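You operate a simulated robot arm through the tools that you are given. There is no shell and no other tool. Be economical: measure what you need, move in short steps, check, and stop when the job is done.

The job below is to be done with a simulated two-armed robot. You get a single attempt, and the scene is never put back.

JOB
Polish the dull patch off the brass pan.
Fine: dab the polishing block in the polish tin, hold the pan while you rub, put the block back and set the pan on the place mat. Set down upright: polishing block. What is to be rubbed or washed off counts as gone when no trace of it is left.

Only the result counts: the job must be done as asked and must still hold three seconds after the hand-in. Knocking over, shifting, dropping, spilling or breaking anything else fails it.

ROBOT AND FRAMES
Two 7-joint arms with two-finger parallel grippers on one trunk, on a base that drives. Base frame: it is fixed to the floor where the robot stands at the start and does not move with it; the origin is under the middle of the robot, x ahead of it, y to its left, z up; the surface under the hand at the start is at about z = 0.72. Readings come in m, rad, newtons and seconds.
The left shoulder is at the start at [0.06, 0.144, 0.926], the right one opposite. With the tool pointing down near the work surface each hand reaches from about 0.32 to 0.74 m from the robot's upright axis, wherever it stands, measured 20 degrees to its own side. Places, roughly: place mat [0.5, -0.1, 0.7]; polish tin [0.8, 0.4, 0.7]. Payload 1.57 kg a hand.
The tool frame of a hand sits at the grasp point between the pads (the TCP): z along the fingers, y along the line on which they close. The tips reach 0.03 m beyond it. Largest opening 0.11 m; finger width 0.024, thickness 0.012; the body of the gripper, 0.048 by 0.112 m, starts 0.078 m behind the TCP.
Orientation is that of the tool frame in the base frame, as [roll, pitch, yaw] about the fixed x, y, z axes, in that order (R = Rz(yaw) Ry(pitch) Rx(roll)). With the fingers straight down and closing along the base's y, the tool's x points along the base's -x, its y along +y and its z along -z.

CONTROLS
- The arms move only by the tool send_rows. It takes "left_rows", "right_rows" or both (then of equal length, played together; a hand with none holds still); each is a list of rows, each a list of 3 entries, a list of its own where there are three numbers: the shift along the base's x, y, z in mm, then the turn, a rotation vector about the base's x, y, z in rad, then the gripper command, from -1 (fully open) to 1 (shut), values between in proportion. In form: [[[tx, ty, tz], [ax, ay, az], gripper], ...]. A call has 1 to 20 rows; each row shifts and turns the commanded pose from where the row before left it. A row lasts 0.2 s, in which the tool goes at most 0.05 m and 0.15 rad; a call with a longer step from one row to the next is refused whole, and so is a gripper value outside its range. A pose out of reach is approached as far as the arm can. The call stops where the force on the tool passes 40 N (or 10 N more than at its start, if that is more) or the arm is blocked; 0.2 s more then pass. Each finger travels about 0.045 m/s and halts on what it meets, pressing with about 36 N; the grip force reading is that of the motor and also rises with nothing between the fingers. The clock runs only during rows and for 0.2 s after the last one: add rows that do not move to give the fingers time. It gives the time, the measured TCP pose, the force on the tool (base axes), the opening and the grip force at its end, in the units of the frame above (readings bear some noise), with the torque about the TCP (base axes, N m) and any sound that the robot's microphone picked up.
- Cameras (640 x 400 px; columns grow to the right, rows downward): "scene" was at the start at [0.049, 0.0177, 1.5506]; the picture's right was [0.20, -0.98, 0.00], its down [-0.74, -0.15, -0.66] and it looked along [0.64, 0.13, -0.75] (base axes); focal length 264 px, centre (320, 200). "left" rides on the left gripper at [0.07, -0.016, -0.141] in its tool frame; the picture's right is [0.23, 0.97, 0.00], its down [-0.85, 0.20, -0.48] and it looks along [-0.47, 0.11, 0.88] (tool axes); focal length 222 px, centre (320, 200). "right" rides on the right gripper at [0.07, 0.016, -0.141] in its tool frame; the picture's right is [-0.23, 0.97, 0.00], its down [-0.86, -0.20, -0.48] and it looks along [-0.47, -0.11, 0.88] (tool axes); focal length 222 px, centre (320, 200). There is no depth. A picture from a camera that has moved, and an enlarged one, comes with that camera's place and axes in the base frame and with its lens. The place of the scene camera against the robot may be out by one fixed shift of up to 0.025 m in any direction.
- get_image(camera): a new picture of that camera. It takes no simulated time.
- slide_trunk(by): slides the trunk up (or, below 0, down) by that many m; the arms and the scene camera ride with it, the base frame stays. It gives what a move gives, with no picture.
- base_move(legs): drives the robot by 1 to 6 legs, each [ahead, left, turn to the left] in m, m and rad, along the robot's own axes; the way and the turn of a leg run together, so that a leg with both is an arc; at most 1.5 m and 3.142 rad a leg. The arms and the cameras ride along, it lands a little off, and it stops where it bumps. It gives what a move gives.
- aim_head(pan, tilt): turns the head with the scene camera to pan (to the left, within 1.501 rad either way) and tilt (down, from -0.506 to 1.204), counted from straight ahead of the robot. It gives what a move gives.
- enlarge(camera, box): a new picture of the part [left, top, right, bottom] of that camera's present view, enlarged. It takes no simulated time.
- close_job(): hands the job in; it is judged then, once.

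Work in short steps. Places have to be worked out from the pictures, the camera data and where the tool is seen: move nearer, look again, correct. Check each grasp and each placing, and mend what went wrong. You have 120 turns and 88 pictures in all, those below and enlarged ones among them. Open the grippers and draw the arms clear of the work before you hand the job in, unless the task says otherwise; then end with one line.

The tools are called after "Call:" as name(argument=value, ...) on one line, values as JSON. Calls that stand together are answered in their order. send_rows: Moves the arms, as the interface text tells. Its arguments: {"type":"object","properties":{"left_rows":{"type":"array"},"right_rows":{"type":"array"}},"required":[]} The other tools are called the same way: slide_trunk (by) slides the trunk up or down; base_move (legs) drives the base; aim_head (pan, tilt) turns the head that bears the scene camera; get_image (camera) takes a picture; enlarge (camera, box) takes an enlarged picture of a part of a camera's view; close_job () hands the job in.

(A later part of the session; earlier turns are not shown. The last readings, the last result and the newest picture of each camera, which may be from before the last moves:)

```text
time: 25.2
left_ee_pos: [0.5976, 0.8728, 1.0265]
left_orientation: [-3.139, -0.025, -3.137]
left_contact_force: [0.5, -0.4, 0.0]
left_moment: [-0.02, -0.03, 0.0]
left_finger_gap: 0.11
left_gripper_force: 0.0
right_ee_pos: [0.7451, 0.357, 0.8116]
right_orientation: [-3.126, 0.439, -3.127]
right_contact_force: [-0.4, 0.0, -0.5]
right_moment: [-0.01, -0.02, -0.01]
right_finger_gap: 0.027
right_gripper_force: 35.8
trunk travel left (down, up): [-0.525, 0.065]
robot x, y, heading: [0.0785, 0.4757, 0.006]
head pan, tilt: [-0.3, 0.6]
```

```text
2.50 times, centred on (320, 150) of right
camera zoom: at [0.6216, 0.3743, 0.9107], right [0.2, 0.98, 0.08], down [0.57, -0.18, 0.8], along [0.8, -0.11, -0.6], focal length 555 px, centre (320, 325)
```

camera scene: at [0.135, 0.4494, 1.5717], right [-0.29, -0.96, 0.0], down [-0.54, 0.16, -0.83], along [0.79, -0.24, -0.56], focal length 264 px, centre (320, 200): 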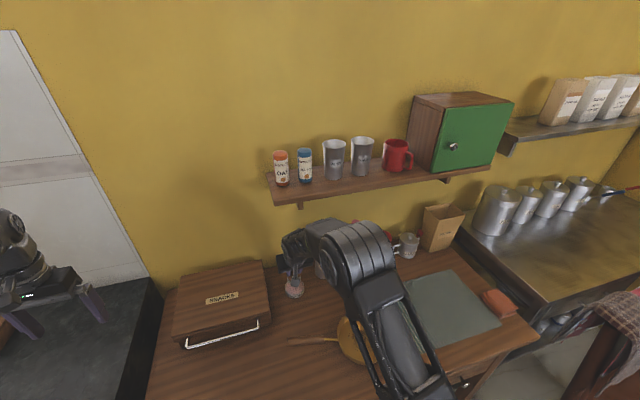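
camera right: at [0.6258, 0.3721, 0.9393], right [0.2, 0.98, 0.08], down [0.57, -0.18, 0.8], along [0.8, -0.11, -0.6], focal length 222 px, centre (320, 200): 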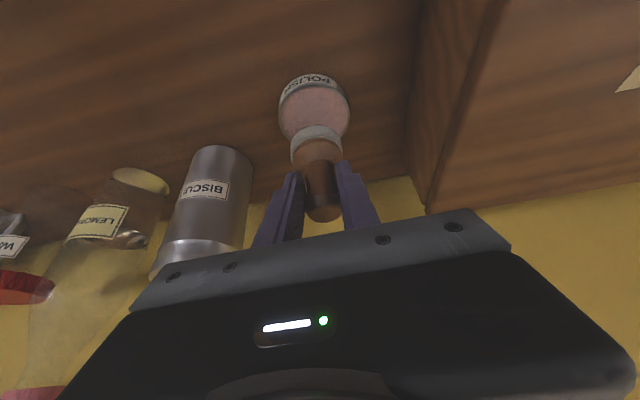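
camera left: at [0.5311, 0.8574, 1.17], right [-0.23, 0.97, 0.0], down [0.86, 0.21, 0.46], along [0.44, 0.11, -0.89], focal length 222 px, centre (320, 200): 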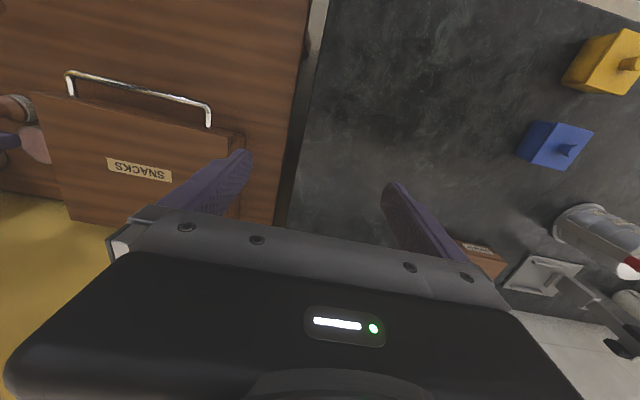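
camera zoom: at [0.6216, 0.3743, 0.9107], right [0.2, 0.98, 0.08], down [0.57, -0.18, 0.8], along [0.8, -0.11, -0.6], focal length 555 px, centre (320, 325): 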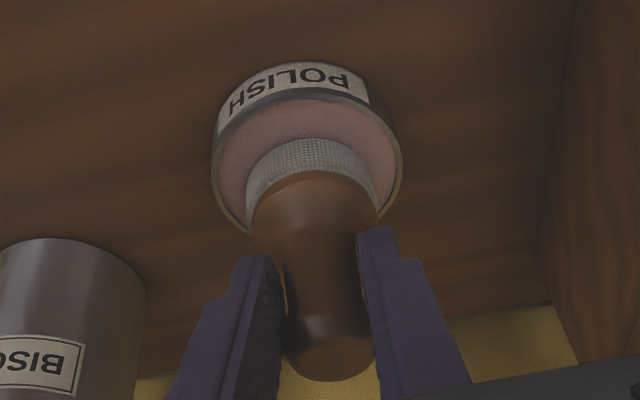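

The block is now centred laterally with no contact yet. I keep lowering in 2 mm steps.

Call:
send_rows(right_rows=[[[0, 0, -2], [0, 0, 0], 1], [[0, 0, -2], [0, 0, 0], 1], [[0, 0, -2], [0, 0, 0], 1], [[0, 0, -2], [0, 0, 0], 1], [[0, 0, 0], [0, 0, 0], 1]])

Call:
enlarge(camera="right", box=[240, 70, 400, 230])

```text
time: 26.4
left_ee_pos: [0.5952, 0.8726, 1.0265]
left_orientation: [-3.139, -0.023, -3.135]
left_contact_force: [0.3, -0.4, -0.4]
left_moment: [0.01, -0.03, 0.0]
left_finger_gap: 0.11
left_gripper_force: 0.0
right_ee_pos: [0.7453, 0.3567, 0.8068]
right_orientation: [-3.128, 0.445, -3.127]
right_contact_force: [0.7, -4.5, 24.7]
right_moment: [0.12, -0.46, 0.03]
right_finger_gap: 0.0268
right_gripper_force: 36.0
trunk travel left (down, up): [-0.525, 0.065]
robot x, y, heading: [0.0801, 0.4734, 0.005]
head pan, tilt: [-0.3, 0.6]
```

```text
2.50 times, centred on (320, 150) of right
camera zoom: at [0.6215, 0.3734, 0.9051], right [0.2, 0.98, 0.09], down [0.57, -0.18, 0.8], along [0.8, -0.11, -0.59], focal length 555 px, centre (320, 325)
```

zoom: 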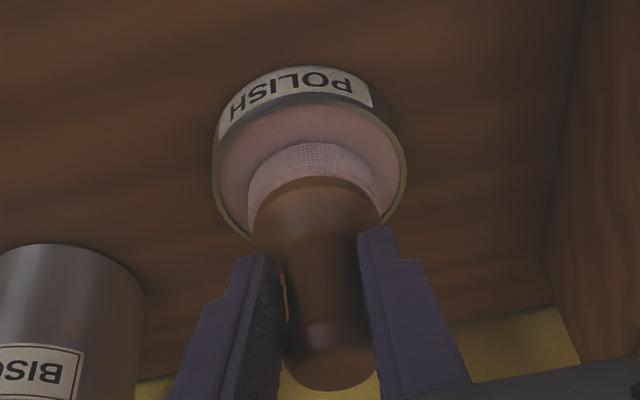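

Contact at 25 N, and the pad turned pink, so it is loaded. I lift straight off, draw back, then drive the base back and right to the pan.

Call:
send_rows(right_rows=[[[0, 0, 12], [0, 0, 0], 1], [[0, 0, 20], [0, 0, 0], 1], [[-30, 0, 15], [0, 0, 0], 1], [[-35, 0, 15], [0, 0, 0], 1], [[-30, 0, 15], [0, 0, 0], 1]])

Call:
get_image(camera="right")

Call:
base_move(legs=[[-0.08, 0, 0], [0, -0.35, 0]])

Call:
aim_head(pan=0.1, tilt=0.95)

Call:
get_image(camera="scene")

```text
time: 27.6
left_ee_pos: [0.5967, 0.8738, 1.0268]
left_orientation: [-3.137, -0.023, -3.134]
left_contact_force: [-0.6, -0.3, 0.7]
left_moment: [-0.02, 0.01, 0.0]
left_finger_gap: 0.11
left_gripper_force: 0.2
right_ee_pos: [0.6481, 0.359, 0.8779]
right_orientation: [-3.125, 0.436, -3.127]
right_contact_force: [-1.1, 0.2, -1.3]
right_moment: [0.0, -0.03, 0.03]
right_finger_gap: 0.0265
right_gripper_force: 36.0
trunk travel left (down, up): [-0.525, 0.065]
robot x, y, heading: [0.0808, 0.4747, 0.007]
head pan, tilt: [-0.3, 0.6]
```

```text
49 pictures are left
camera right: at [0.5249, 0.3752, 0.9773], right [0.2, 0.98, 0.08], down [0.57, -0.18, 0.8], along [0.8, -0.11, -0.6], focal length 222 px, centre (320, 200)
```

right: 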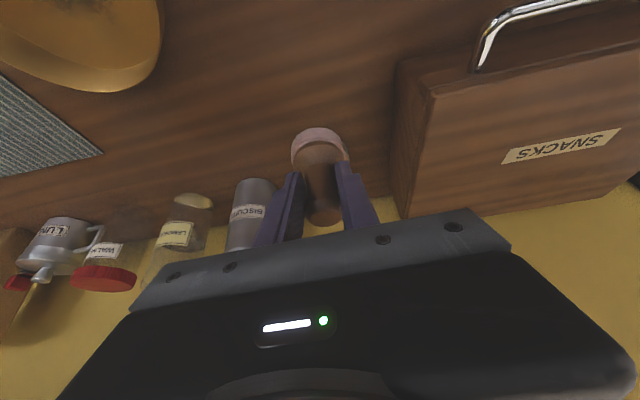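

```text
time: 30.5
left_ee_pos: [0.52, 0.5215, 1.0273]
left_orientation: [-3.139, -0.025, -3.132]
left_contact_force: [0.4, -0.2, 1.3]
left_moment: [0.01, 0.02, 0.03]
left_finger_gap: 0.1101
left_gripper_force: 0.0
right_ee_pos: [0.5725, 0.0061, 0.8792]
right_orientation: [-3.126, 0.439, -3.124]
right_contact_force: [-0.2, 0.1, -0.2]
right_moment: [0.01, 0.02, 0.0]
right_finger_gap: 0.0264
right_gripper_force: 35.9
trunk travel left (down, up): [-0.525, 0.065]
robot x, y, heading: [0.0016, 0.1241, 0.012]
head pan, tilt: [-0.3, 0.6]
```

```text
time: 31.4
left_ee_pos: [0.5181, 0.5217, 1.0274]
left_orientation: [-3.139, -0.025, -3.132]
left_contact_force: [-0.7, 0.4, -0.1]
left_moment: [0.04, -0.03, -0.01]
left_finger_gap: 0.1101
left_gripper_force: 0.1
right_ee_pos: [0.572, 0.0058, 0.8791]
right_orientation: [-3.126, 0.439, -3.124]
right_contact_force: [-0.6, -0.3, -0.4]
right_moment: [-0.01, 0.01, -0.01]
right_finger_gap: 0.0268
right_gripper_force: 36.1
trunk travel left (down, up): [-0.525, 0.065]
robot x, y, heading: [0.0001, 0.1237, 0.01]
head pan, tilt: [0.099, 0.949]
```

```text
48 pictures are left
camera scene: at [0.0455, 0.1289, 1.5433], right [0.11, -0.99, 0.0], down [-0.81, -0.09, -0.58], along [0.58, 0.06, -0.81], focal length 264 px, centre (320, 200)
```

scene: 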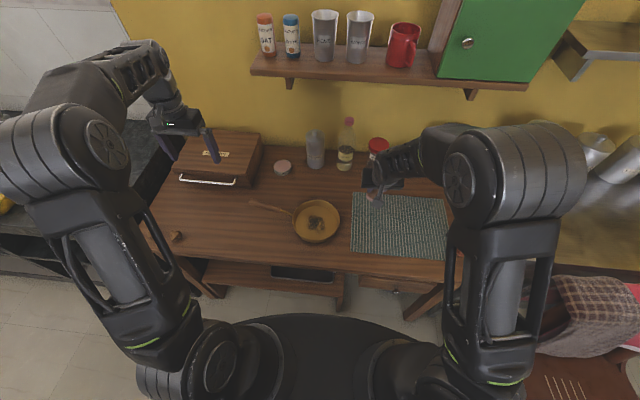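

The base is at (0.0, 0.12). I bring the left hand over the pan handle, turning it so the fingers close across the handle.

Call:
send_rows(left_rows=[[[2, -12, -9], [0, -0.025, -0.1425], -1], [[2, -12, -9], [0, 0, -0.1425], -1], [[2, -12, -9], [0, 0, -0.1425], -1], [[2, -12, -9], [0, 0, -0.1425], -1], [[2, -12, -9], [0, 0, -0.1425], -1], [[2, -12, -9], [0, 0, -0.1425], -1], [[2, -12, -9], [0, 0, -0.1425], -1], [[2, -12, -9], [0, 0, -0.1425], -1], [[2, -12, -9], [0, 0, -0.1425], -1], [[2, -12, -9], [0, 0, -0.1425], -1], [[2, -12, -9], [0, 0, -0.1425], -1], [[2, -12, -9], [0, 0, -0.1425], -1]])

Call:
get_image(camera="left")

```text
time: 34.0
left_ee_pos: [0.542, 0.3776, 0.9184]
left_orientation: [-3.14, 0.002, 1.439]
left_contact_force: [-0.1, 0.8, -0.3]
left_moment: [-0.01, 0.0, -0.02]
left_finger_gap: 0.1101
left_gripper_force: 0.0
right_ee_pos: [0.5732, 0.0061, 0.8797]
right_orientation: [-3.126, 0.439, -3.124]
right_contact_force: [-0.4, -0.4, -0.4]
right_moment: [-0.01, 0.01, 0.03]
right_finger_gap: 0.0266
right_gripper_force: 35.7
trunk travel left (down, up): [-0.525, 0.065]
robot x, y, heading: [-0.0001, 0.1221, 0.007]
head pan, tilt: [0.099, 0.949]
```

```text
47 pictures are left
camera left: at [0.5367, 0.4485, 1.0588], right [1.0, 0.1, 0.0], down [0.09, -0.87, 0.48], along [0.04, -0.48, -0.88], focal length 222 px, centre (320, 200)
```

left: 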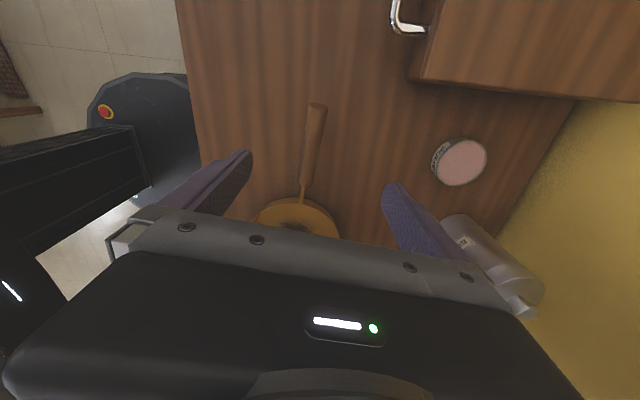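

The handle runs from about (0.524, 0.32) to (0.533, 0.42), at perhaps z 0.79–0.81. I centre on it, descend partway and look again.

Call:
send_rows(left_rows=[[[-7, -8, -20], [0, 0, 0.05], -1], [[-6, -8, -30], [0, 0, 0], -1]])

Call:
get_image(camera="left")

Call:
enlarge(camera="scene", box=[200, 130, 380, 260])

```text
time: 34.6
left_ee_pos: [0.5295, 0.3604, 0.8665]
left_orientation: [-3.138, 0.002, 1.49]
left_contact_force: [0.2, -1.1, 0.4]
left_moment: [0.02, 0.0, 0.03]
left_finger_gap: 0.1102
left_gripper_force: 0.1
right_ee_pos: [0.5724, 0.0062, 0.879]
right_orientation: [-3.125, 0.439, -3.124]
right_contact_force: [0.0, -0.9, -1.1]
right_moment: [-0.02, 0.0, 0.01]
right_finger_gap: 0.0266
right_gripper_force: 35.8
trunk travel left (down, up): [-0.525, 0.065]
robot x, y, heading: [0.0052, 0.1191, 0.007]
head pan, tilt: [0.099, 0.949]
```

```text
46 pictures are left
camera left: at [0.5195, 0.4316, 1.0087], right [0.99, 0.15, 0.0], down [0.13, -0.87, 0.48], along [0.07, -0.47, -0.88], focal length 222 px, centre (320, 200)
```

left: 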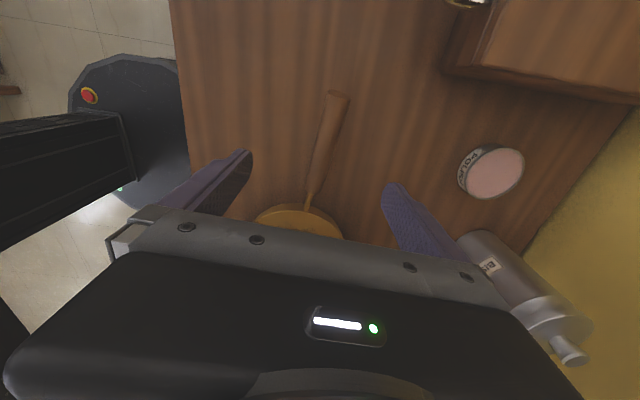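

```text
3.08 times, centred on (290, 195) of scene
camera zoom: at [0.0459, 0.129, 1.5433], right [0.11, -0.99, 0.0], down [-0.81, -0.09, -0.58], along [0.58, 0.06, -0.81], focal length 811 px, centre (412, 215)
```

zoom: 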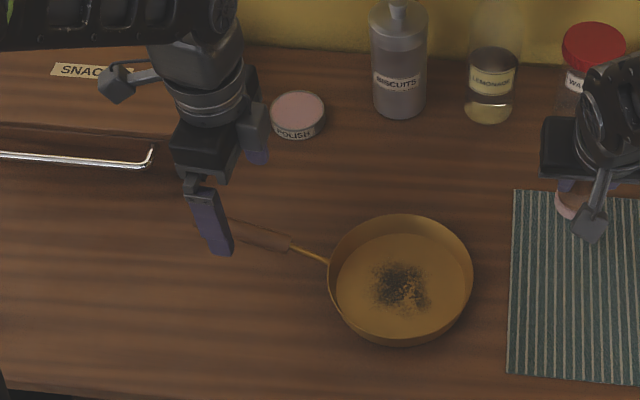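

The handle is centred between the fingers in x. I descend to about z 0.787 and check its height in view.

Call:
send_rows(left_rows=[[[0, 0, -30], [0, 0, 0], -1], [[0, 0, -30], [0, 0, 0], -1], [[0, 0, -20], [0, 0, 0], -1]])

Call:
get_image(camera="left")

Call:
enlarge(camera="scene", box=[220, 160, 340, 250])

```text
time: 35.4
left_ee_pos: [0.53, 0.3606, 0.7879]
left_orientation: [-3.138, 0.003, 1.49]
left_contact_force: [1.0, -0.1, -0.9]
left_moment: [0.01, 0.02, -0.04]
left_finger_gap: 0.1099
left_gripper_force: 0.2
right_ee_pos: [0.5726, 0.0056, 0.8774]
right_orientation: [-3.125, 0.437, -3.123]
right_contact_force: [-1.0, -0.7, 0.3]
right_moment: [-0.02, 0.02, 0.01]
right_finger_gap: 0.0268
right_gripper_force: 36.0
trunk travel left (down, up): [-0.525, 0.065]
robot x, y, heading: [-0.0008, 0.1193, 0.01]
head pan, tilt: [0.099, 0.949]
```

```text
44 pictures are left
camera left: at [0.5195, 0.4318, 0.93], right [0.99, 0.15, 0.0], down [0.13, -0.87, 0.48], along [0.07, -0.47, -0.88], focal length 222 px, centre (320, 200)
```

left: 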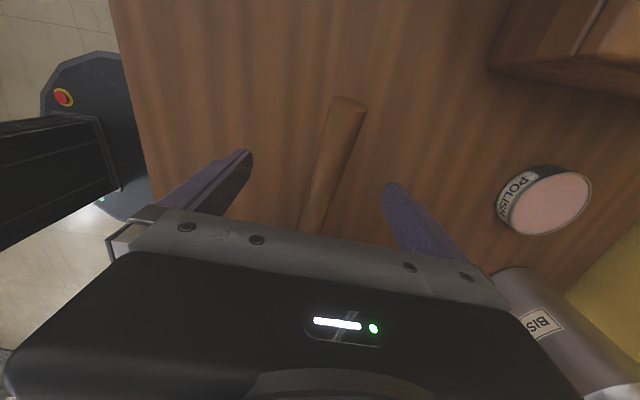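

```text
4.44 times, centred on (280, 205) of scene
camera zoom: at [0.0458, 0.1291, 1.5433], right [0.11, -0.99, 0.0], down [-0.81, -0.09, -0.58], along [0.58, 0.06, -0.81], focal length 1172 px, centre (498, 178)
```

zoom: 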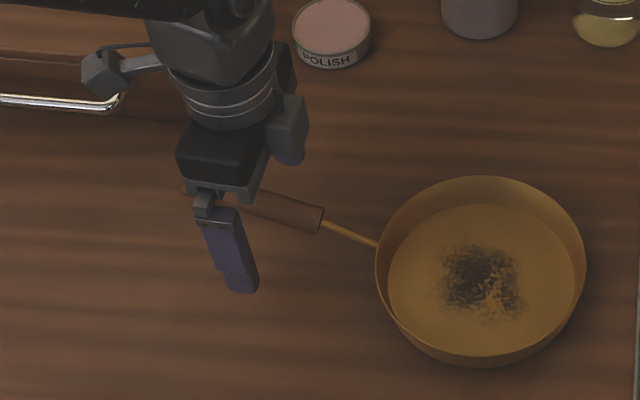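

The handle is centred between the fingers and its end is at about z 0.80, so the height is right. I close the left gripper.

Call:
send_rows(left_rows=[[[0, 0, 0], [0, 0, 0], 0], [[0, 0, 0], [0, 0, 0], 1], [[0, 0, 0], [0, 0, 0], 1], [[0, 0, 0], [0, 0, 0], 1], [[0, 0, 0], [0, 0, 0], 1], [[0, 0, 0], [0, 0, 0], 1], [[0, 0, 0], [0, 0, 0], 1]])

Call:
enlarge(camera="scene", box=[220, 160, 340, 250])

```text
time: 37.0
left_ee_pos: [0.5291, 0.3615, 0.7884]
left_orientation: [-3.14, 0.001, 1.49]
left_contact_force: [-0.9, 0.5, 1.0]
left_moment: [-0.01, 0.07, -0.08]
left_finger_gap: 0.0215
left_gripper_force: 29.2
right_ee_pos: [0.5724, 0.0065, 0.8778]
right_orientation: [-3.126, 0.44, -3.123]
right_contact_force: [0.3, 0.8, -1.3]
right_moment: [-0.03, 0.02, 0.02]
right_finger_gap: 0.0265
right_gripper_force: 36.1
trunk travel left (down, up): [-0.525, 0.065]
robot x, y, heading: [0.0019, 0.1199, 0.004]
head pan, tilt: [0.099, 0.949]
```

```text
4.44 times, centred on (280, 205) of scene
camera zoom: at [0.0454, 0.129, 1.5433], right [0.11, -0.99, 0.0], down [-0.81, -0.09, -0.58], along [0.58, 0.06, -0.81], focal length 1172 px, centre (498, 178)
```

zoom: 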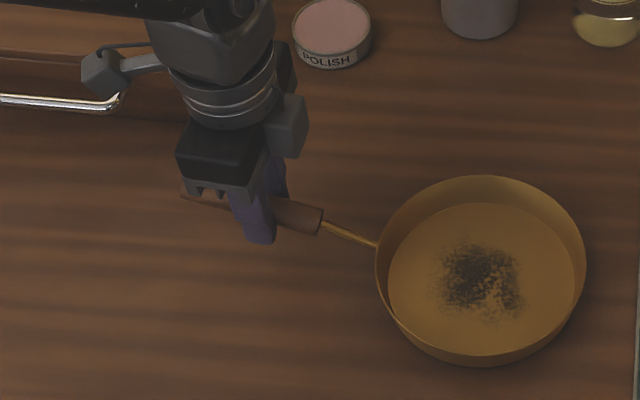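

The handle is gripped at 0.0215. The patch centre is at about (0.514, 0.19) with a radius of about 0.04, and I bring the loaded block above it.

Call:
send_rows(right_rows=[[[-12, 37, -5], [0, 0, 0], 1], [[-12, 37, -5], [0, 0, 0], 1], [[-12, 37, -6], [0, 0, 0], 1], [[-12, 37, -6], [0, 0, 0], 1], [[-10, 36, -6], [0, 0, 0], 1], [[0, 0, 0], [0, 0, 0], 1]])

Call:
get_image(camera="right")

Call:
enlarge(camera="scene", box=[240, 160, 360, 250])

```text
time: 38.4
left_ee_pos: [0.5286, 0.3612, 0.7897]
left_orientation: [-3.14, 0.002, 1.491]
left_contact_force: [-0.6, -0.7, -0.1]
left_moment: [0.05, 0.02, -0.04]
left_finger_gap: 0.0212
left_gripper_force: 34.8
right_ee_pos: [0.5121, 0.1902, 0.8522]
right_orientation: [-3.125, 0.438, -3.126]
right_contact_force: [0.2, 0.2, -0.4]
right_moment: [-0.02, 0.03, 0.01]
right_finger_gap: 0.0264
right_gripper_force: 36.0
trunk travel left (down, up): [-0.525, 0.065]
robot x, y, heading: [0.0022, 0.1228, 0.01]
head pan, tilt: [0.099, 0.949]
```

```text
41 pictures are left
camera right: at [0.3889, 0.2073, 0.9494], right [0.19, 0.98, 0.08], down [0.57, -0.18, 0.8], along [0.8, -0.11, -0.6], focal length 222 px, centre (320, 200)
```

right: 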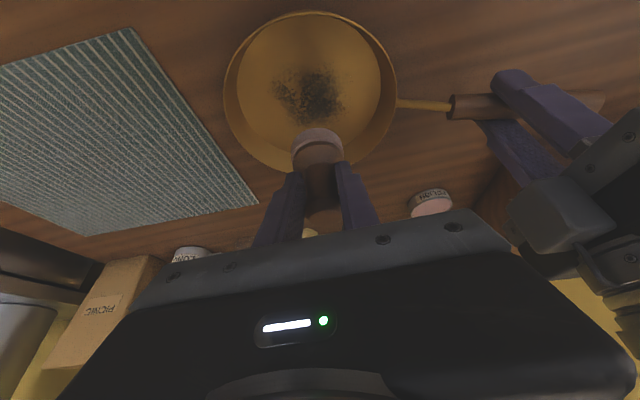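

```text
4.44 times, centred on (300, 205) of scene
camera zoom: at [0.0455, 0.129, 1.5433], right [0.11, -0.99, 0.0], down [-0.81, -0.09, -0.58], along [0.58, 0.06, -0.81], focal length 1172 px, centre (409, 178)
```

zoom: 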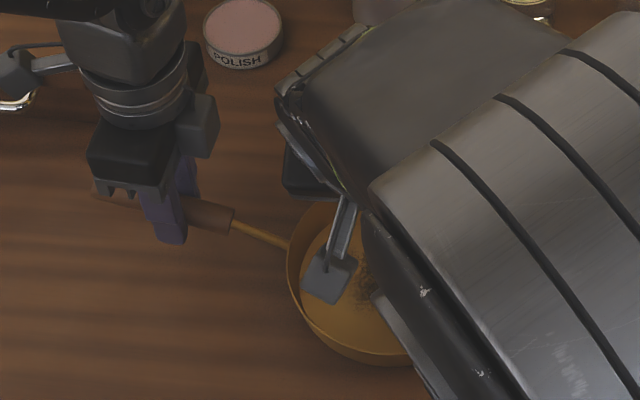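

The patch spans about x 0.48–0.535, y 0.155–0.228. I lower the block onto its centre with slow final steps.

Call:
send_rows(right_rows=[[[-4, 2, -20], [0, 0, 0], 1], [[0, 0, -20], [0, 0, 0], 1], [[0, 0, -10], [0, 0, 0], 1], [[0, 0, -3], [0, 0, 0], 1], [[0, 0, -3], [0, 0, 0], 1], [[0, 0, -2], [0, 0, 0], 1], [[0, 0, 0], [0, 0, 0], 1]])

Call:
get_image(camera="right")

```text
time: 40.0
left_ee_pos: [0.5297, 0.3612, 0.7881]
left_orientation: [3.141, 0.002, 1.49]
left_contact_force: [0.0, 0.6, 0.6]
left_moment: [0.08, 0.03, -0.08]
left_finger_gap: 0.0212
left_gripper_force: 34.4
right_ee_pos: [0.5091, 0.1925, 0.792]
right_orientation: [-3.125, 0.441, -3.124]
right_contact_force: [-0.5, -0.2, -1.6]
right_moment: [0.03, -0.01, -0.02]
right_finger_gap: 0.0266
right_gripper_force: 35.8
trunk travel left (down, up): [-0.525, 0.065]
robot x, y, heading: [0.0044, 0.118, 0.005]
head pan, tilt: [0.099, 0.949]
```

```text
39 pictures are left
camera right: at [0.3865, 0.2085, 0.891], right [0.19, 0.98, 0.08], down [0.57, -0.18, 0.8], along [0.8, -0.11, -0.6], focal length 222 px, centre (320, 200)
```

right: 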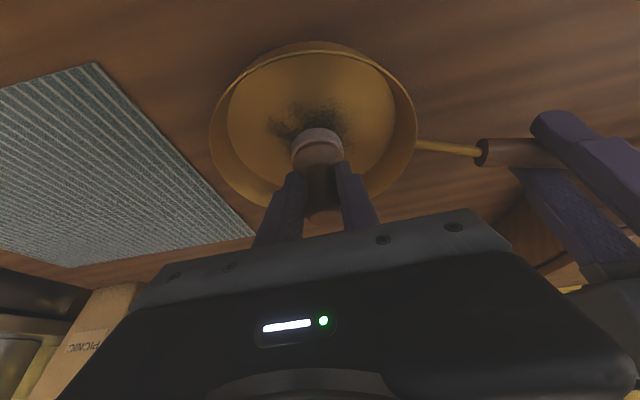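

Almost in contact. I lower a few more millimetres until there is a light force.

Call:
send_rows(right_rows=[[[0, 0, -1.5], [0, 0, 0], 1], [[0, 0, -1.5], [0, 0, 0], 1], [[0, 0, 0], [0, 0, 0], 1]])

```text
time: 40.8
left_ee_pos: [0.5294, 0.3602, 0.7886]
left_orientation: [-3.14, -0.001, 1.491]
left_contact_force: [2.2, 1.1, -5.0]
left_moment: [0.29, -0.07, 0.15]
left_finger_gap: 0.0214
left_gripper_force: 34.7
right_ee_pos: [0.5091, 0.1921, 0.7908]
right_orientation: [-3.126, 0.44, -3.123]
right_contact_force: [-3.9, -2.2, 15.8]
right_moment: [0.14, -0.05, 0.01]
right_finger_gap: 0.0267
right_gripper_force: 36.2
trunk travel left (down, up): [-0.525, 0.065]
robot x, y, heading: [0.0021, 0.12, 0.013]
head pan, tilt: [0.099, 0.949]
```

Contact at 16 N with the pan held. I make the first rubbing strokes along y through the centre.

Call:
send_rows(right_rows=[[[0, -12, 0], [0, 0, 0], 1], [[0, -12, 0], [0, 0, 0], 1], [[0, -10, 0], [0, 0, 0], 1], [[0, 14, 0], [0, 0, 0], 1], [[0, 14, 0], [0, 0, 0], 1], [[0, 14, 0], [0, 0, 0], 1], [[0, 14, 0], [0, 0, 0], 1], [[0, 14, 0], [0, 0, 0], 1], [[-12, 0, 0], [0, 0, 0], 1], [[-10, 0, 0], [0, 0, 0], 1], [[0, -14, 0], [0, 0, 0], 1], [[0, -14, 0], [0, 0, 0], 1], [[0, -14, 0], [0, 0, 0], 1], [[0, -14, 0], [0, 0, 0], 1], [[0, -14, 0], [0, 0, 0], 1]])

Call:
get_image(camera="right")

```text
time: 44.0
left_ee_pos: [0.5298, 0.36, 0.7895]
left_orientation: [-3.138, 0.002, 1.489]
left_contact_force: [-1.2, -1.3, 0.3]
left_moment: [-0.27, 0.07, -0.06]
left_finger_gap: 0.0214
left_gripper_force: 34.9
right_ee_pos: [0.4879, 0.1583, 0.7904]
right_orientation: [-3.125, 0.439, -3.125]
right_contact_force: [-0.5, -0.7, -0.8]
right_moment: [0.03, 0.02, 0.02]
right_finger_gap: 0.0263
right_gripper_force: 36.2
trunk travel left (down, up): [-0.525, 0.065]
robot x, y, heading: [-0.0011, 0.1215, 0.012]
head pan, tilt: [0.099, 0.949]
```

```text
38 pictures are left
camera right: at [0.3641, 0.1743, 0.8886], right [0.19, 0.98, 0.08], down [0.57, -0.18, 0.8], along [0.8, -0.11, -0.6], focal length 222 px, centre (320, 200)
```

right: 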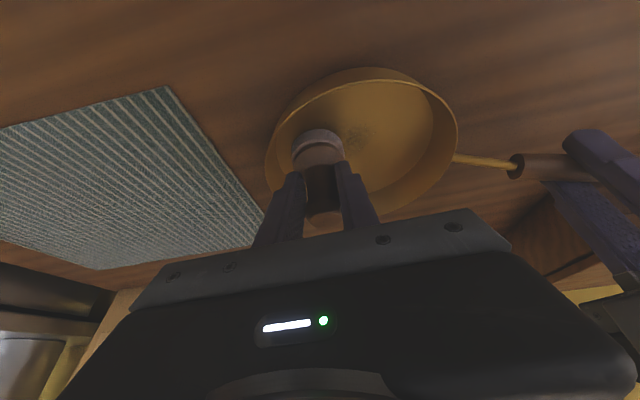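

The patch is mostly gone, with only faint traces left. Force faded here, so I press 1.5 mm lower and keep rubbing over the centre and the far side.

Call:
send_rows(right_rows=[[[5, 10, -1.5], [0, 0, 0], 1], [[5, 12, 0], [0, 0, 0], 1], [[0, 14, 0], [0, 0, 0], 1], [[0, 14, 0], [0, 0, 0], 1], [[0, 14, 0], [0, 0, 0], 1], [[14, 0, 0], [0, 0, 0], 1], [[0, -14, 0], [0, 0, 0], 1], [[0, -14, 0], [0, 0, 0], 1], [[0, -14, 0], [0, 0, 0], 1], [[0, -14, 0], [0, 0, 0], 1], [[14, 0, 0], [0, 0, 0], 1], [[0, 14, 0], [0, 0, 0], 1], [[0, 14, 0], [0, 0, 0], 1], [[0, 14, 0], [0, 0, 0], 1], [[0, 14, 0], [0, 0, 0], 1]])

Call:
get_image(camera="right")

```text
time: 47.2
left_ee_pos: [0.5294, 0.3605, 0.7885]
left_orientation: [-3.14, 0.0, 1.492]
left_contact_force: [-0.4, 2.9, -1.4]
left_moment: [-0.84, 0.02, 0.06]
left_finger_gap: 0.0216
left_gripper_force: 34.4
right_ee_pos: [0.525, 0.2218, 0.7888]
right_orientation: [-3.125, 0.441, -3.125]
right_contact_force: [0.3, -4.3, 14.7]
right_moment: [0.0, -0.28, -0.1]
right_finger_gap: 0.0261
right_gripper_force: 35.8
trunk travel left (down, up): [-0.525, 0.065]
robot x, y, heading: [0.0011, 0.121, 0.011]
head pan, tilt: [0.099, 0.949]
```

```text
37 pictures are left
camera right: at [0.4018, 0.2378, 0.8866], right [0.2, 0.98, 0.08], down [0.57, -0.18, 0.8], along [0.8, -0.11, -0.59], focal length 222 px, centre (320, 200)
```

right: 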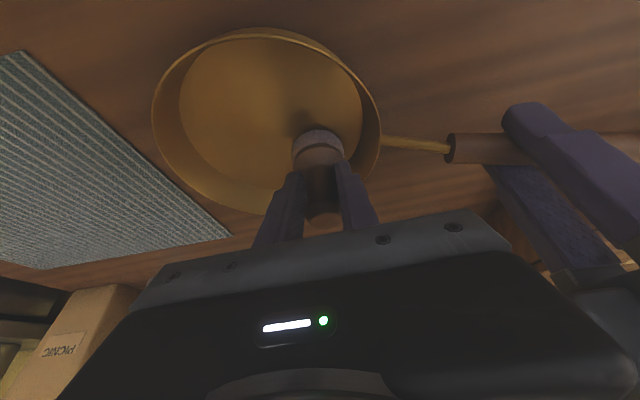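

It looks clean apart from the area under the block. I make one more pass over the whole area for safety, then lift and inspect.

Call:
send_rows(right_rows=[[[12, 0, 0], [0, 0, 0], 1], [[0, -14, 0], [0, 0, 0], 1], [[0, -14, 0], [0, 0, 0], 1], [[0, -14, 0], [0, 0, 0], 1], [[0, -14, 0], [0, 0, 0], 1], [[-14, 0, -0.5], [0, 0, 0], 1], [[0, 14, 0], [0, 0, 0], 1], [[0, 14, 0], [0, 0, 0], 1], [[0, 14, 0], [0, 0, 0], 1], [[0, 14, 0], [0, 0, 0], 1], [[-14, 0, 0], [0, 0, 0], 1], [[0, -14, 0], [0, 0, 0], 1], [[0, -14, 0], [0, 0, 0], 1], [[0, -14, 0], [0, 0, 0], 1], [[0, -14, 0], [0, 0, 0], 1], [[-14, 0, 0], [0, 0, 0], 1], [[0, 14, 0], [0, 0, 0], 1], [[0, 14, 0], [0, 0, 0], 1], [[0, 14, 0], [0, 0, 0], 1], [[0, 14, 0], [0, 0, 0], 1]])

Call:
send_rows(right_rows=[[[0, 0, 10], [0, 0, 0], 1], [[0, 0, 25], [0, 0, 0], 1], [[0, -10, 30], [0, 0, 0], 1], [[10, -45, 10], [0, 0, 0], 1], [[15, -45, 0], [0, 0, 0], 1], [[15, -40, 0], [0, 0, 0], 1]])

Call:
enlarge(camera="scene", box=[240, 160, 400, 260])

Call:
get_image(camera="right")

```text
time: 51.4
left_ee_pos: [0.5294, 0.3607, 0.7889]
left_orientation: [-3.14, 0.0, 1.49]
left_contact_force: [0.5, 1.6, 0.8]
left_moment: [-0.32, -0.06, 0.08]
left_finger_gap: 0.0212
left_gripper_force: 34.7
right_ee_pos: [0.4956, 0.2228, 0.7877]
right_orientation: [-3.129, 0.44, -3.124]
right_contact_force: [1.7, -3.1, 11.5]
right_moment: [0.0, -0.28, -0.1]
right_finger_gap: 0.0262
right_gripper_force: 36.0
trunk travel left (down, up): [-0.525, 0.065]
robot x, y, heading: [0.0008, 0.1199, 0.005]
head pan, tilt: [0.099, 0.949]
```

```text
time: 52.8
left_ee_pos: [0.5296, 0.3597, 0.7897]
left_orientation: [-3.139, 0.0, 1.491]
left_contact_force: [0.0, -0.8, 1.5]
left_moment: [-0.09, 0.09, 0.03]
left_finger_gap: 0.0213
left_gripper_force: 34.5
right_ee_pos: [0.5354, 0.0819, 0.8634]
right_orientation: [-3.126, 0.437, -3.122]
right_contact_force: [-0.1, 0.3, -1.9]
right_moment: [0.0, 0.01, -0.01]
right_finger_gap: 0.0259
right_gripper_force: 36.0
trunk travel left (down, up): [-0.525, 0.065]
robot x, y, heading: [0.0029, 0.1205, 0.012]
head pan, tilt: [0.099, 0.949]
```

```text
4.00 times, centred on (320, 210) of scene
camera zoom: at [0.0455, 0.1285, 1.5433], right [0.11, -0.99, 0.0], down [-0.81, -0.09, -0.58], along [0.58, 0.06, -0.81], focal length 1054 px, centre (320, 160)
```

zoom: 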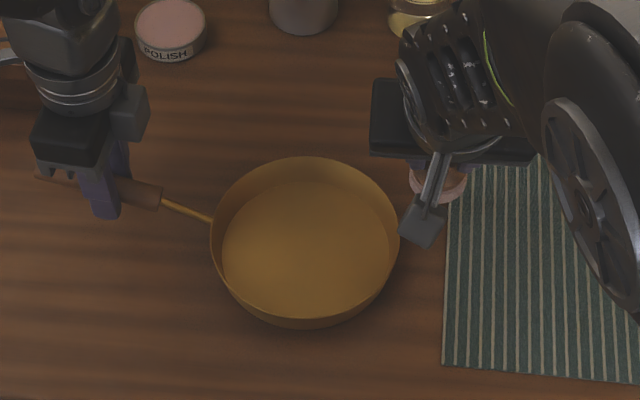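

```text
35 pictures are left
camera right: at [0.4114, 0.0995, 0.9621], right [0.19, 0.98, 0.08], down [0.57, -0.18, 0.8], along [0.8, -0.11, -0.6], focal length 222 px, centre (320, 200)
```

right: 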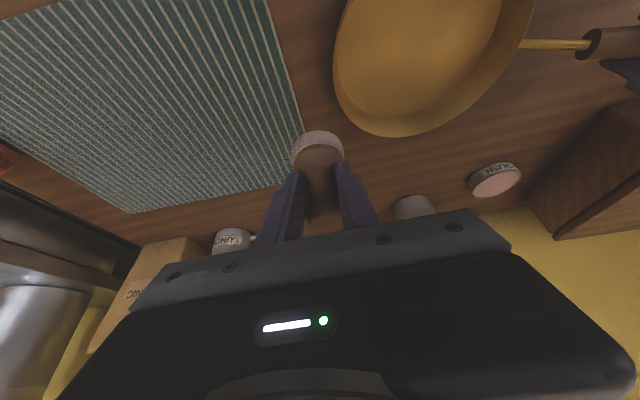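

The pan looks clean. I zoom in tightly to be sure no trace remains.

Call:
enlarge(camera="scene", box=[290, 198, 346, 242])

```text
9.09 times, centred on (318, 220) of scene
camera zoom: at [0.0455, 0.1285, 1.5433], right [0.11, -0.99, 0.0], down [-0.81, -0.09, -0.58], along [0.58, 0.06, -0.81], focal length 2396 px, centre (338, 18)
```

zoom: 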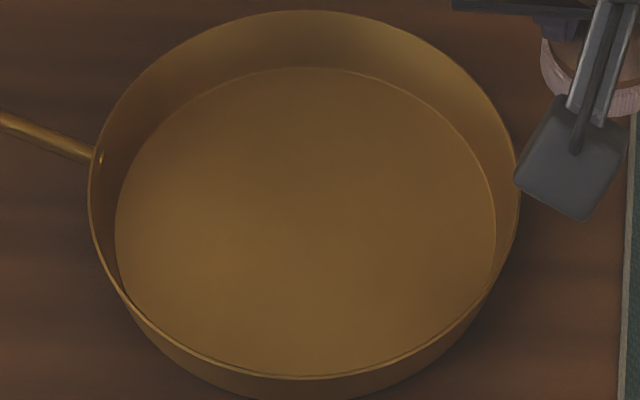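

No trace is left. Next I return the block to its home spot: move above (0.655, 0.098) and look.

Call:
send_rows(right_rows=[[[40, 5, 0], [0, 0, 0], 1], [[40, 5, 0], [0, 0, 0], 1], [[40, 6, -15], [0, 0, 0], 1], [[0, 0, -20], [0, 0, 0], 1], [[0, 0, 0], [0, 0, 0], 1]])

Call:
get_image(camera="right")

Call:
enlarge(camera="scene", box=[310, 120, 450, 240])

```text
time: 54.0
left_ee_pos: [0.5305, 0.3597, 0.789]
left_orientation: [-3.141, 0.003, 1.491]
left_contact_force: [0.0, 1.3, 1.7]
left_moment: [-0.09, 0.04, -0.07]
left_finger_gap: 0.021
left_gripper_force: 34.3
right_ee_pos: [0.6566, 0.1001, 0.8291]
right_orientation: [-3.125, 0.439, -3.123]
right_contact_force: [-0.8, -0.1, -0.7]
right_moment: [0.02, 0.0, 0.02]
right_finger_gap: 0.0258
right_gripper_force: 36.2
trunk travel left (down, up): [-0.525, 0.065]
robot x, y, heading: [0.0008, 0.1178, 0.012]
head pan, tilt: [0.099, 0.949]
```

```text
33 pictures are left
camera right: at [0.5339, 0.1154, 0.9259], right [0.19, 0.98, 0.08], down [0.57, -0.18, 0.8], along [0.8, -0.11, -0.6], focal length 222 px, centre (320, 200)
```

right: 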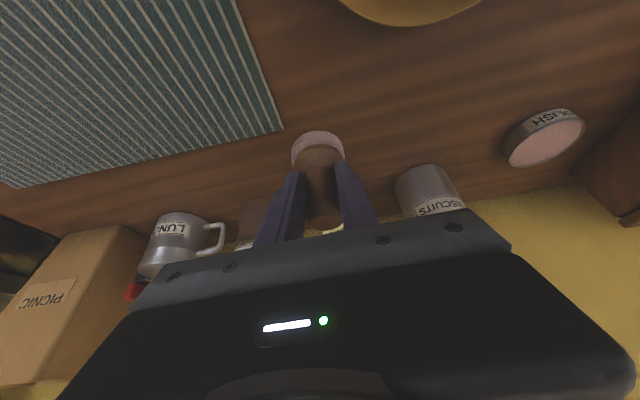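

```text
3.33 times, centred on (380, 180) of scene
camera zoom: at [0.0453, 0.1291, 1.5433], right [0.11, -0.99, 0.0], down [-0.81, -0.09, -0.58], along [0.58, 0.06, -0.81], focal length 879 px, centre (120, 267)
```

zoom: 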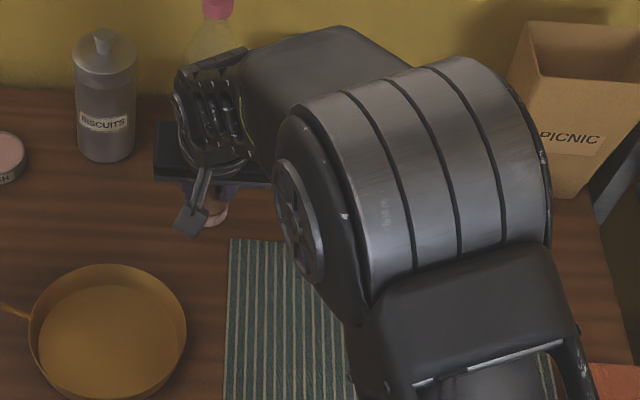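

It is aligned with the home spot. I lower gently to contact with the table.

Call:
send_rows(right_rows=[[[-1, -1, -15], [0, 0, 0], 1], [[0, 0, -14], [0, 0, 0], 1], [[0, 0, -5], [0, 0, 0], 1], [[0, 0, -2], [0, 0, 0], 1], [[0, 0, -2], [0, 0, 0], 1], [[0, 0, -1.5], [0, 0, 0], 1], [[0, 0, 0], [0, 0, 0], 1]])

Call:
enlarge(camera="right", box=[240, 90, 400, 250])

```text
time: 55.6
left_ee_pos: [0.5295, 0.3605, 0.789]
left_orientation: [-3.139, 0.002, 1.489]
left_contact_force: [0.3, 2.1, 1.7]
left_moment: [-0.05, -0.01, -0.02]
left_finger_gap: 0.0213
left_gripper_force: 34.6
right_ee_pos: [0.6549, 0.0969, 0.7884]
right_orientation: [-3.127, 0.44, -3.123]
right_contact_force: [-0.1, 0.3, 0.1]
right_moment: [0.01, 0.04, 0.02]
right_finger_gap: 0.026
right_gripper_force: 36.2
trunk travel left (down, up): [-0.525, 0.065]
robot x, y, heading: [0.0016, 0.1186, 0.004]
head pan, tilt: [0.099, 0.949]
```

```text
2.50 times, centred on (320, 170) of right
camera zoom: at [0.5319, 0.1135, 0.8859], right [0.19, 0.98, 0.08], down [0.57, -0.18, 0.8], along [0.8, -0.11, -0.6], focal length 555 px, centre (320, 275)
```

zoom: 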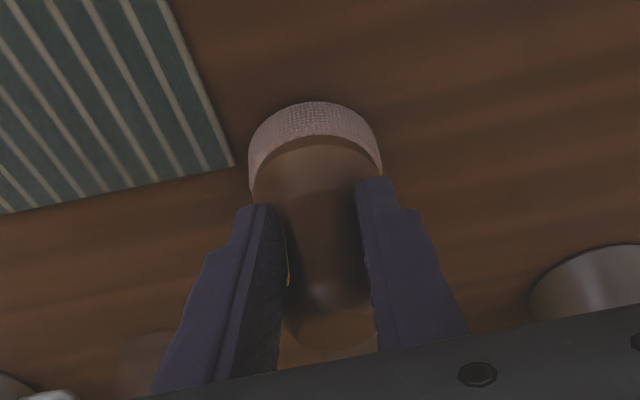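

There is no contact yet, so I continue in 1 mm steps.

Call:
send_rows(right_rows=[[[0, 0, -1], [0, 0, 0], 1], [[0, 0, -1], [0, 0, 0], 1], [[0, 0, -1], [0, 0, 0], 1], [[0, 0, 0], [0, 0, 0], 1]])

```text
time: 56.6
left_ee_pos: [0.5307, 0.3613, 0.7895]
left_orientation: [-3.142, 0.0, 1.49]
left_contact_force: [-0.3, 0.2, 0.8]
left_moment: [-0.05, 0.02, -0.04]
left_finger_gap: 0.0213
left_gripper_force: 34.0
right_ee_pos: [0.6553, 0.0964, 0.7861]
right_orientation: [-3.125, 0.439, -3.123]
right_contact_force: [0.2, 0.0, -1.0]
right_moment: [0.02, -0.01, -0.02]
right_finger_gap: 0.0258
right_gripper_force: 36.3
trunk travel left (down, up): [-0.525, 0.065]
robot x, y, heading: [0.0012, 0.1199, 0.009]
head pan, tilt: [0.099, 0.949]
```

Still no contact; the block was probably pushed up a little in the grip. I continue down.

Call:
send_rows(right_rows=[[[0, 0, -1], [0, 0, 0], 1], [[0, 0, -1], [0, 0, 0], 1], [[0, 0, -1], [0, 0, 0], 1], [[0, 0, 0], [0, 0, 0], 1]])

```text
time: 57.6
left_ee_pos: [0.5283, 0.3615, 0.7889]
left_orientation: [-3.139, 0.0, 1.491]
left_contact_force: [-0.6, 1.1, 0.4]
left_moment: [0.4, -0.07, 0.05]
left_finger_gap: 0.0212
left_gripper_force: 33.8
right_ee_pos: [0.6546, 0.0974, 0.7839]
right_orientation: [-3.128, 0.44, -3.126]
right_contact_force: [-2.7, -1.7, 12.0]
right_moment: [0.16, -0.02, 0.02]
right_finger_gap: 0.0259
right_gripper_force: 35.9
trunk travel left (down, up): [-0.525, 0.065]
robot x, y, heading: [0.0019, 0.1176, 0.009]
head pan, tilt: [0.099, 0.949]
```

Contact at 12 N, so I release gradually and then withdraw along the tool axis.

Call:
send_rows(right_rows=[[[0, 0, 1], [0, 0, 0], 1], [[0, 0, 0], [0, 0, 0], 0.5], [[0, 0, 0], [0, 0, 0], 0.3], [[0, 0, 0], [0, 0, 0], 0], [[0, 0, 0], [0, 0, 0], -0.4], [[0, 0, 0], [0, 0, 0], -0.4], [[0, 0, 0], [0, 0, 0], -0.4]])

Call:
get_image(camera="right")

```text
time: 59.2
left_ee_pos: [0.5291, 0.3608, 0.7888]
left_orientation: [-3.14, 0.0, 1.49]
left_contact_force: [-0.3, 0.0, 0.8]
left_moment: [-0.02, 0.04, -0.06]
left_finger_gap: 0.0215
left_gripper_force: 34.3
right_ee_pos: [0.6556, 0.0968, 0.7835]
right_orientation: [-3.126, 0.439, -3.124]
right_contact_force: [0.0, 0.8, 0.7]
right_moment: [0.0, 0.02, 0.04]
right_finger_gap: 0.0771
right_gripper_force: 0.0
trunk travel left (down, up): [-0.525, 0.065]
robot x, y, heading: [0.0013, 0.1221, 0.01]
head pan, tilt: [0.099, 0.949]
```

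```text
30 pictures are left
camera right: at [0.5315, 0.113, 0.8818], right [0.19, 0.98, 0.08], down [0.57, -0.18, 0.8], along [0.8, -0.11, -0.6], focal length 222 px, centre (320, 200)
```

right: 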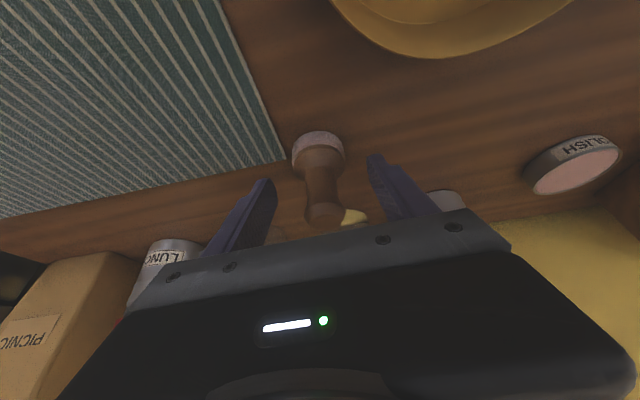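

The block stands upright at home. I withdraw up and back, and check it.

Call:
send_rows(right_rows=[[[-13, 0, 27], [0, 0, 0], -0.4], [[-15, 0, 30], [0, 0, 0], -0.4], [[-20, 0, 35], [0, 0, 0], -0.4], [[-30, -30, 20], [0, 0, 0], -1], [[-30, -35, 0], [0, 0, 0], -1], [[-30, -35, 0], [0, 0, 0], -1]])

Call:
get_image(camera="scene")

Call:
get_image(camera="right")

```text
time: 60.6
left_ee_pos: [0.5293, 0.3615, 0.7896]
left_orientation: [-3.139, 0.001, 1.49]
left_contact_force: [-2.7, -1.2, 3.1]
left_moment: [-0.27, 0.02, -0.2]
left_finger_gap: 0.0212
left_gripper_force: 34.5
right_ee_pos: [0.5178, -0.0008, 0.8966]
right_orientation: [-3.127, 0.439, -3.124]
right_contact_force: [-0.4, -0.4, 0.7]
right_moment: [-0.01, 0.0, 0.0]
right_finger_gap: 0.1099
right_gripper_force: 0.1
trunk travel left (down, up): [-0.525, 0.065]
robot x, y, heading: [0.0002, 0.1204, 0.008]
head pan, tilt: [0.099, 0.949]
```

```text
29 pictures are left
camera scene: at [0.045, 0.1285, 1.5433], right [0.11, -0.99, 0.0], down [-0.81, -0.09, -0.58], along [0.58, 0.06, -0.81], focal length 264 px, centre (320, 200)
```

scene: 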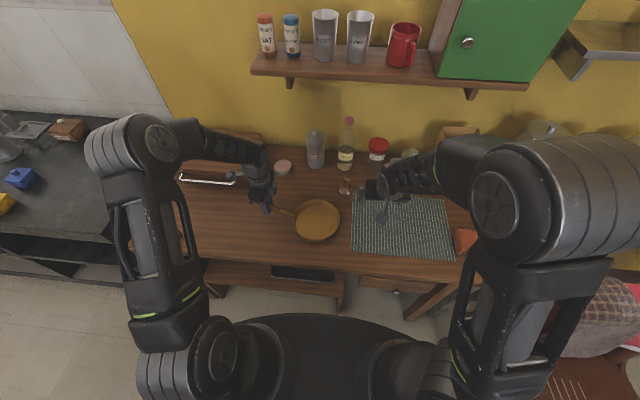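

```text
28 pictures are left
camera right: at [0.3941, 0.0152, 0.9951], right [0.19, 0.98, 0.08], down [0.57, -0.18, 0.8], along [0.8, -0.11, -0.6], focal length 222 px, centre (320, 200)
```

right: 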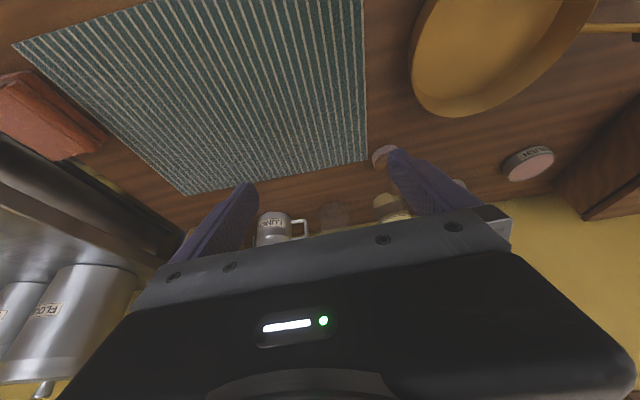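

Block and everything else are in place. I test-lift the pan with the left hand by 25 mm while moving the right hand up and aside.

Call:
send_rows(left_rows=[[[0, 0, 5], [0, 0, 0], 1], [[0, 0, 5], [0, 0, 0], 1], [[0, 0, 5], [0, 0, 0], 1], [[0, 0, 5], [0, 0, 0], 1], [[0, 0, 5], [0, 0, 0], 1], [[0, 0, 0], [0, 0, 0], 1]], right_rows=[[[0, -40, 10], [0, 0, 0], -1], [[0, -40, 20], [0, 0, 0], -1], [[0, -40, 20], [0, 0, 0], -1], [[0, -40, 20], [0, 0, 0], -1], [[0, -40, 10], [0, 0, 0], -1], [[0, -40, 0], [0, 0, 0], -1]])

Call:
enlarge(camera="scene", box=[220, 140, 380, 260])

Call:
get_image(camera="right")

```text
time: 62.0
left_ee_pos: [0.5297, 0.3599, 0.8143]
left_orientation: [-3.137, 0.0, 1.491]
left_contact_force: [-0.6, -0.4, -2.7]
left_moment: [0.39, -0.04, 0.04]
left_finger_gap: 0.0212
left_gripper_force: 34.2
right_ee_pos: [0.5165, -0.2455, 0.9761]
right_orientation: [-3.126, 0.438, -3.123]
right_contact_force: [-0.1, 0.3, -0.4]
right_moment: [0.02, -0.03, -0.01]
right_finger_gap: 0.1102
right_gripper_force: 0.0
trunk travel left (down, up): [-0.525, 0.065]
robot x, y, heading: [0.0009, 0.1201, 0.011]
head pan, tilt: [0.099, 0.949]
```

```text
3.33 times, centred on (300, 200) of scene
camera zoom: at [0.0459, 0.1284, 1.5433], right [0.11, -0.99, 0.0], down [-0.81, -0.09, -0.58], along [0.58, 0.06, -0.81], focal length 879 px, centre (387, 200)
```

zoom: 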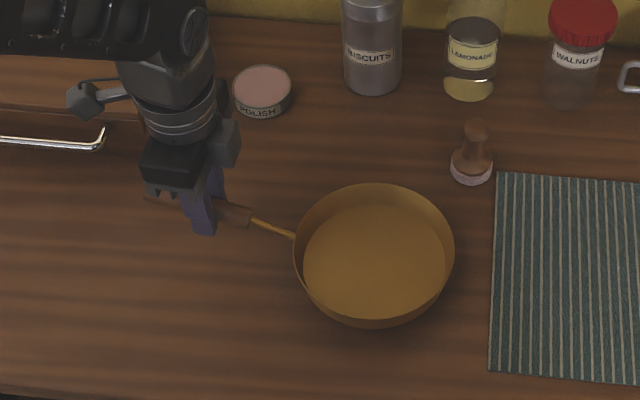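

```text
26 pictures are left
camera right: at [0.3935, -0.228, 1.0738], right [0.19, 0.98, 0.08], down [0.57, -0.18, 0.8], along [0.8, -0.11, -0.6], focal length 222 px, centre (320, 200)
```

right: 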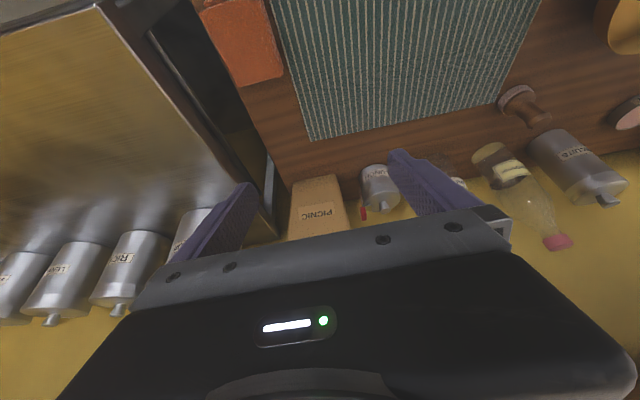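

The pan lifts level (2.7 N, fully carried). I raise it a little and carry it toward the mat, keeping clear of the block on the far side.

Call:
send_rows(left_rows=[[[-6, 0, 10], [0, 0, 0], 1], [[-6, 0, 10], [0, 0, 0], 1], [[0, -15, 0], [0, 0, 0], 1], [[0, -20, 0], [0, 0, 0], 1], [[0, -20, 0], [0, 0, 0], 1], [[0, -15, 0], [0, 0, 0], 1], [[0, 0, 0], [0, 0, 0], 1]])

Call:
enlarge(camera="scene", box=[240, 130, 400, 260])

```text
time: 63.6
left_ee_pos: [0.5188, 0.2914, 0.8345]
left_orientation: [-3.139, 0.0, 1.49]
left_contact_force: [0.0, 0.2, -2.8]
left_moment: [0.37, -0.08, -0.03]
left_finger_gap: 0.0214
left_gripper_force: 34.5
right_ee_pos: [0.5164, -0.2429, 0.9766]
right_orientation: [-3.125, 0.439, -3.125]
right_contact_force: [0.5, -0.2, -0.3]
right_moment: [-0.04, 0.01, 0.01]
right_finger_gap: 0.1101
right_gripper_force: 0.1
trunk travel left (down, up): [-0.525, 0.065]
robot x, y, heading: [0.0024, 0.1191, 0.008]
head pan, tilt: [0.099, 0.949]
```

```text
3.08 times, centred on (320, 195) of scene
camera zoom: at [0.0457, 0.1291, 1.5433], right [0.11, -0.99, 0.0], down [-0.81, -0.09, -0.58], along [0.58, 0.06, -0.81], focal length 811 px, centre (320, 215)
```

zoom: 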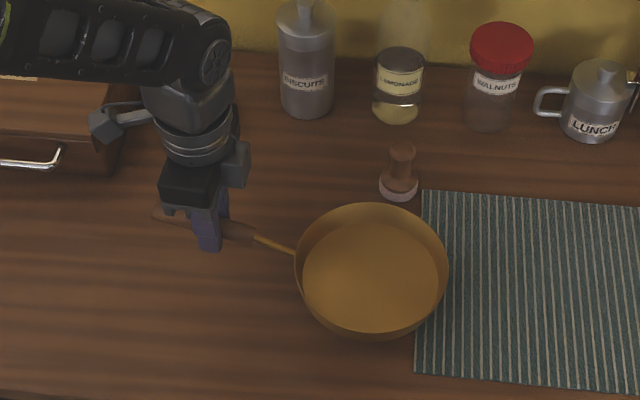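

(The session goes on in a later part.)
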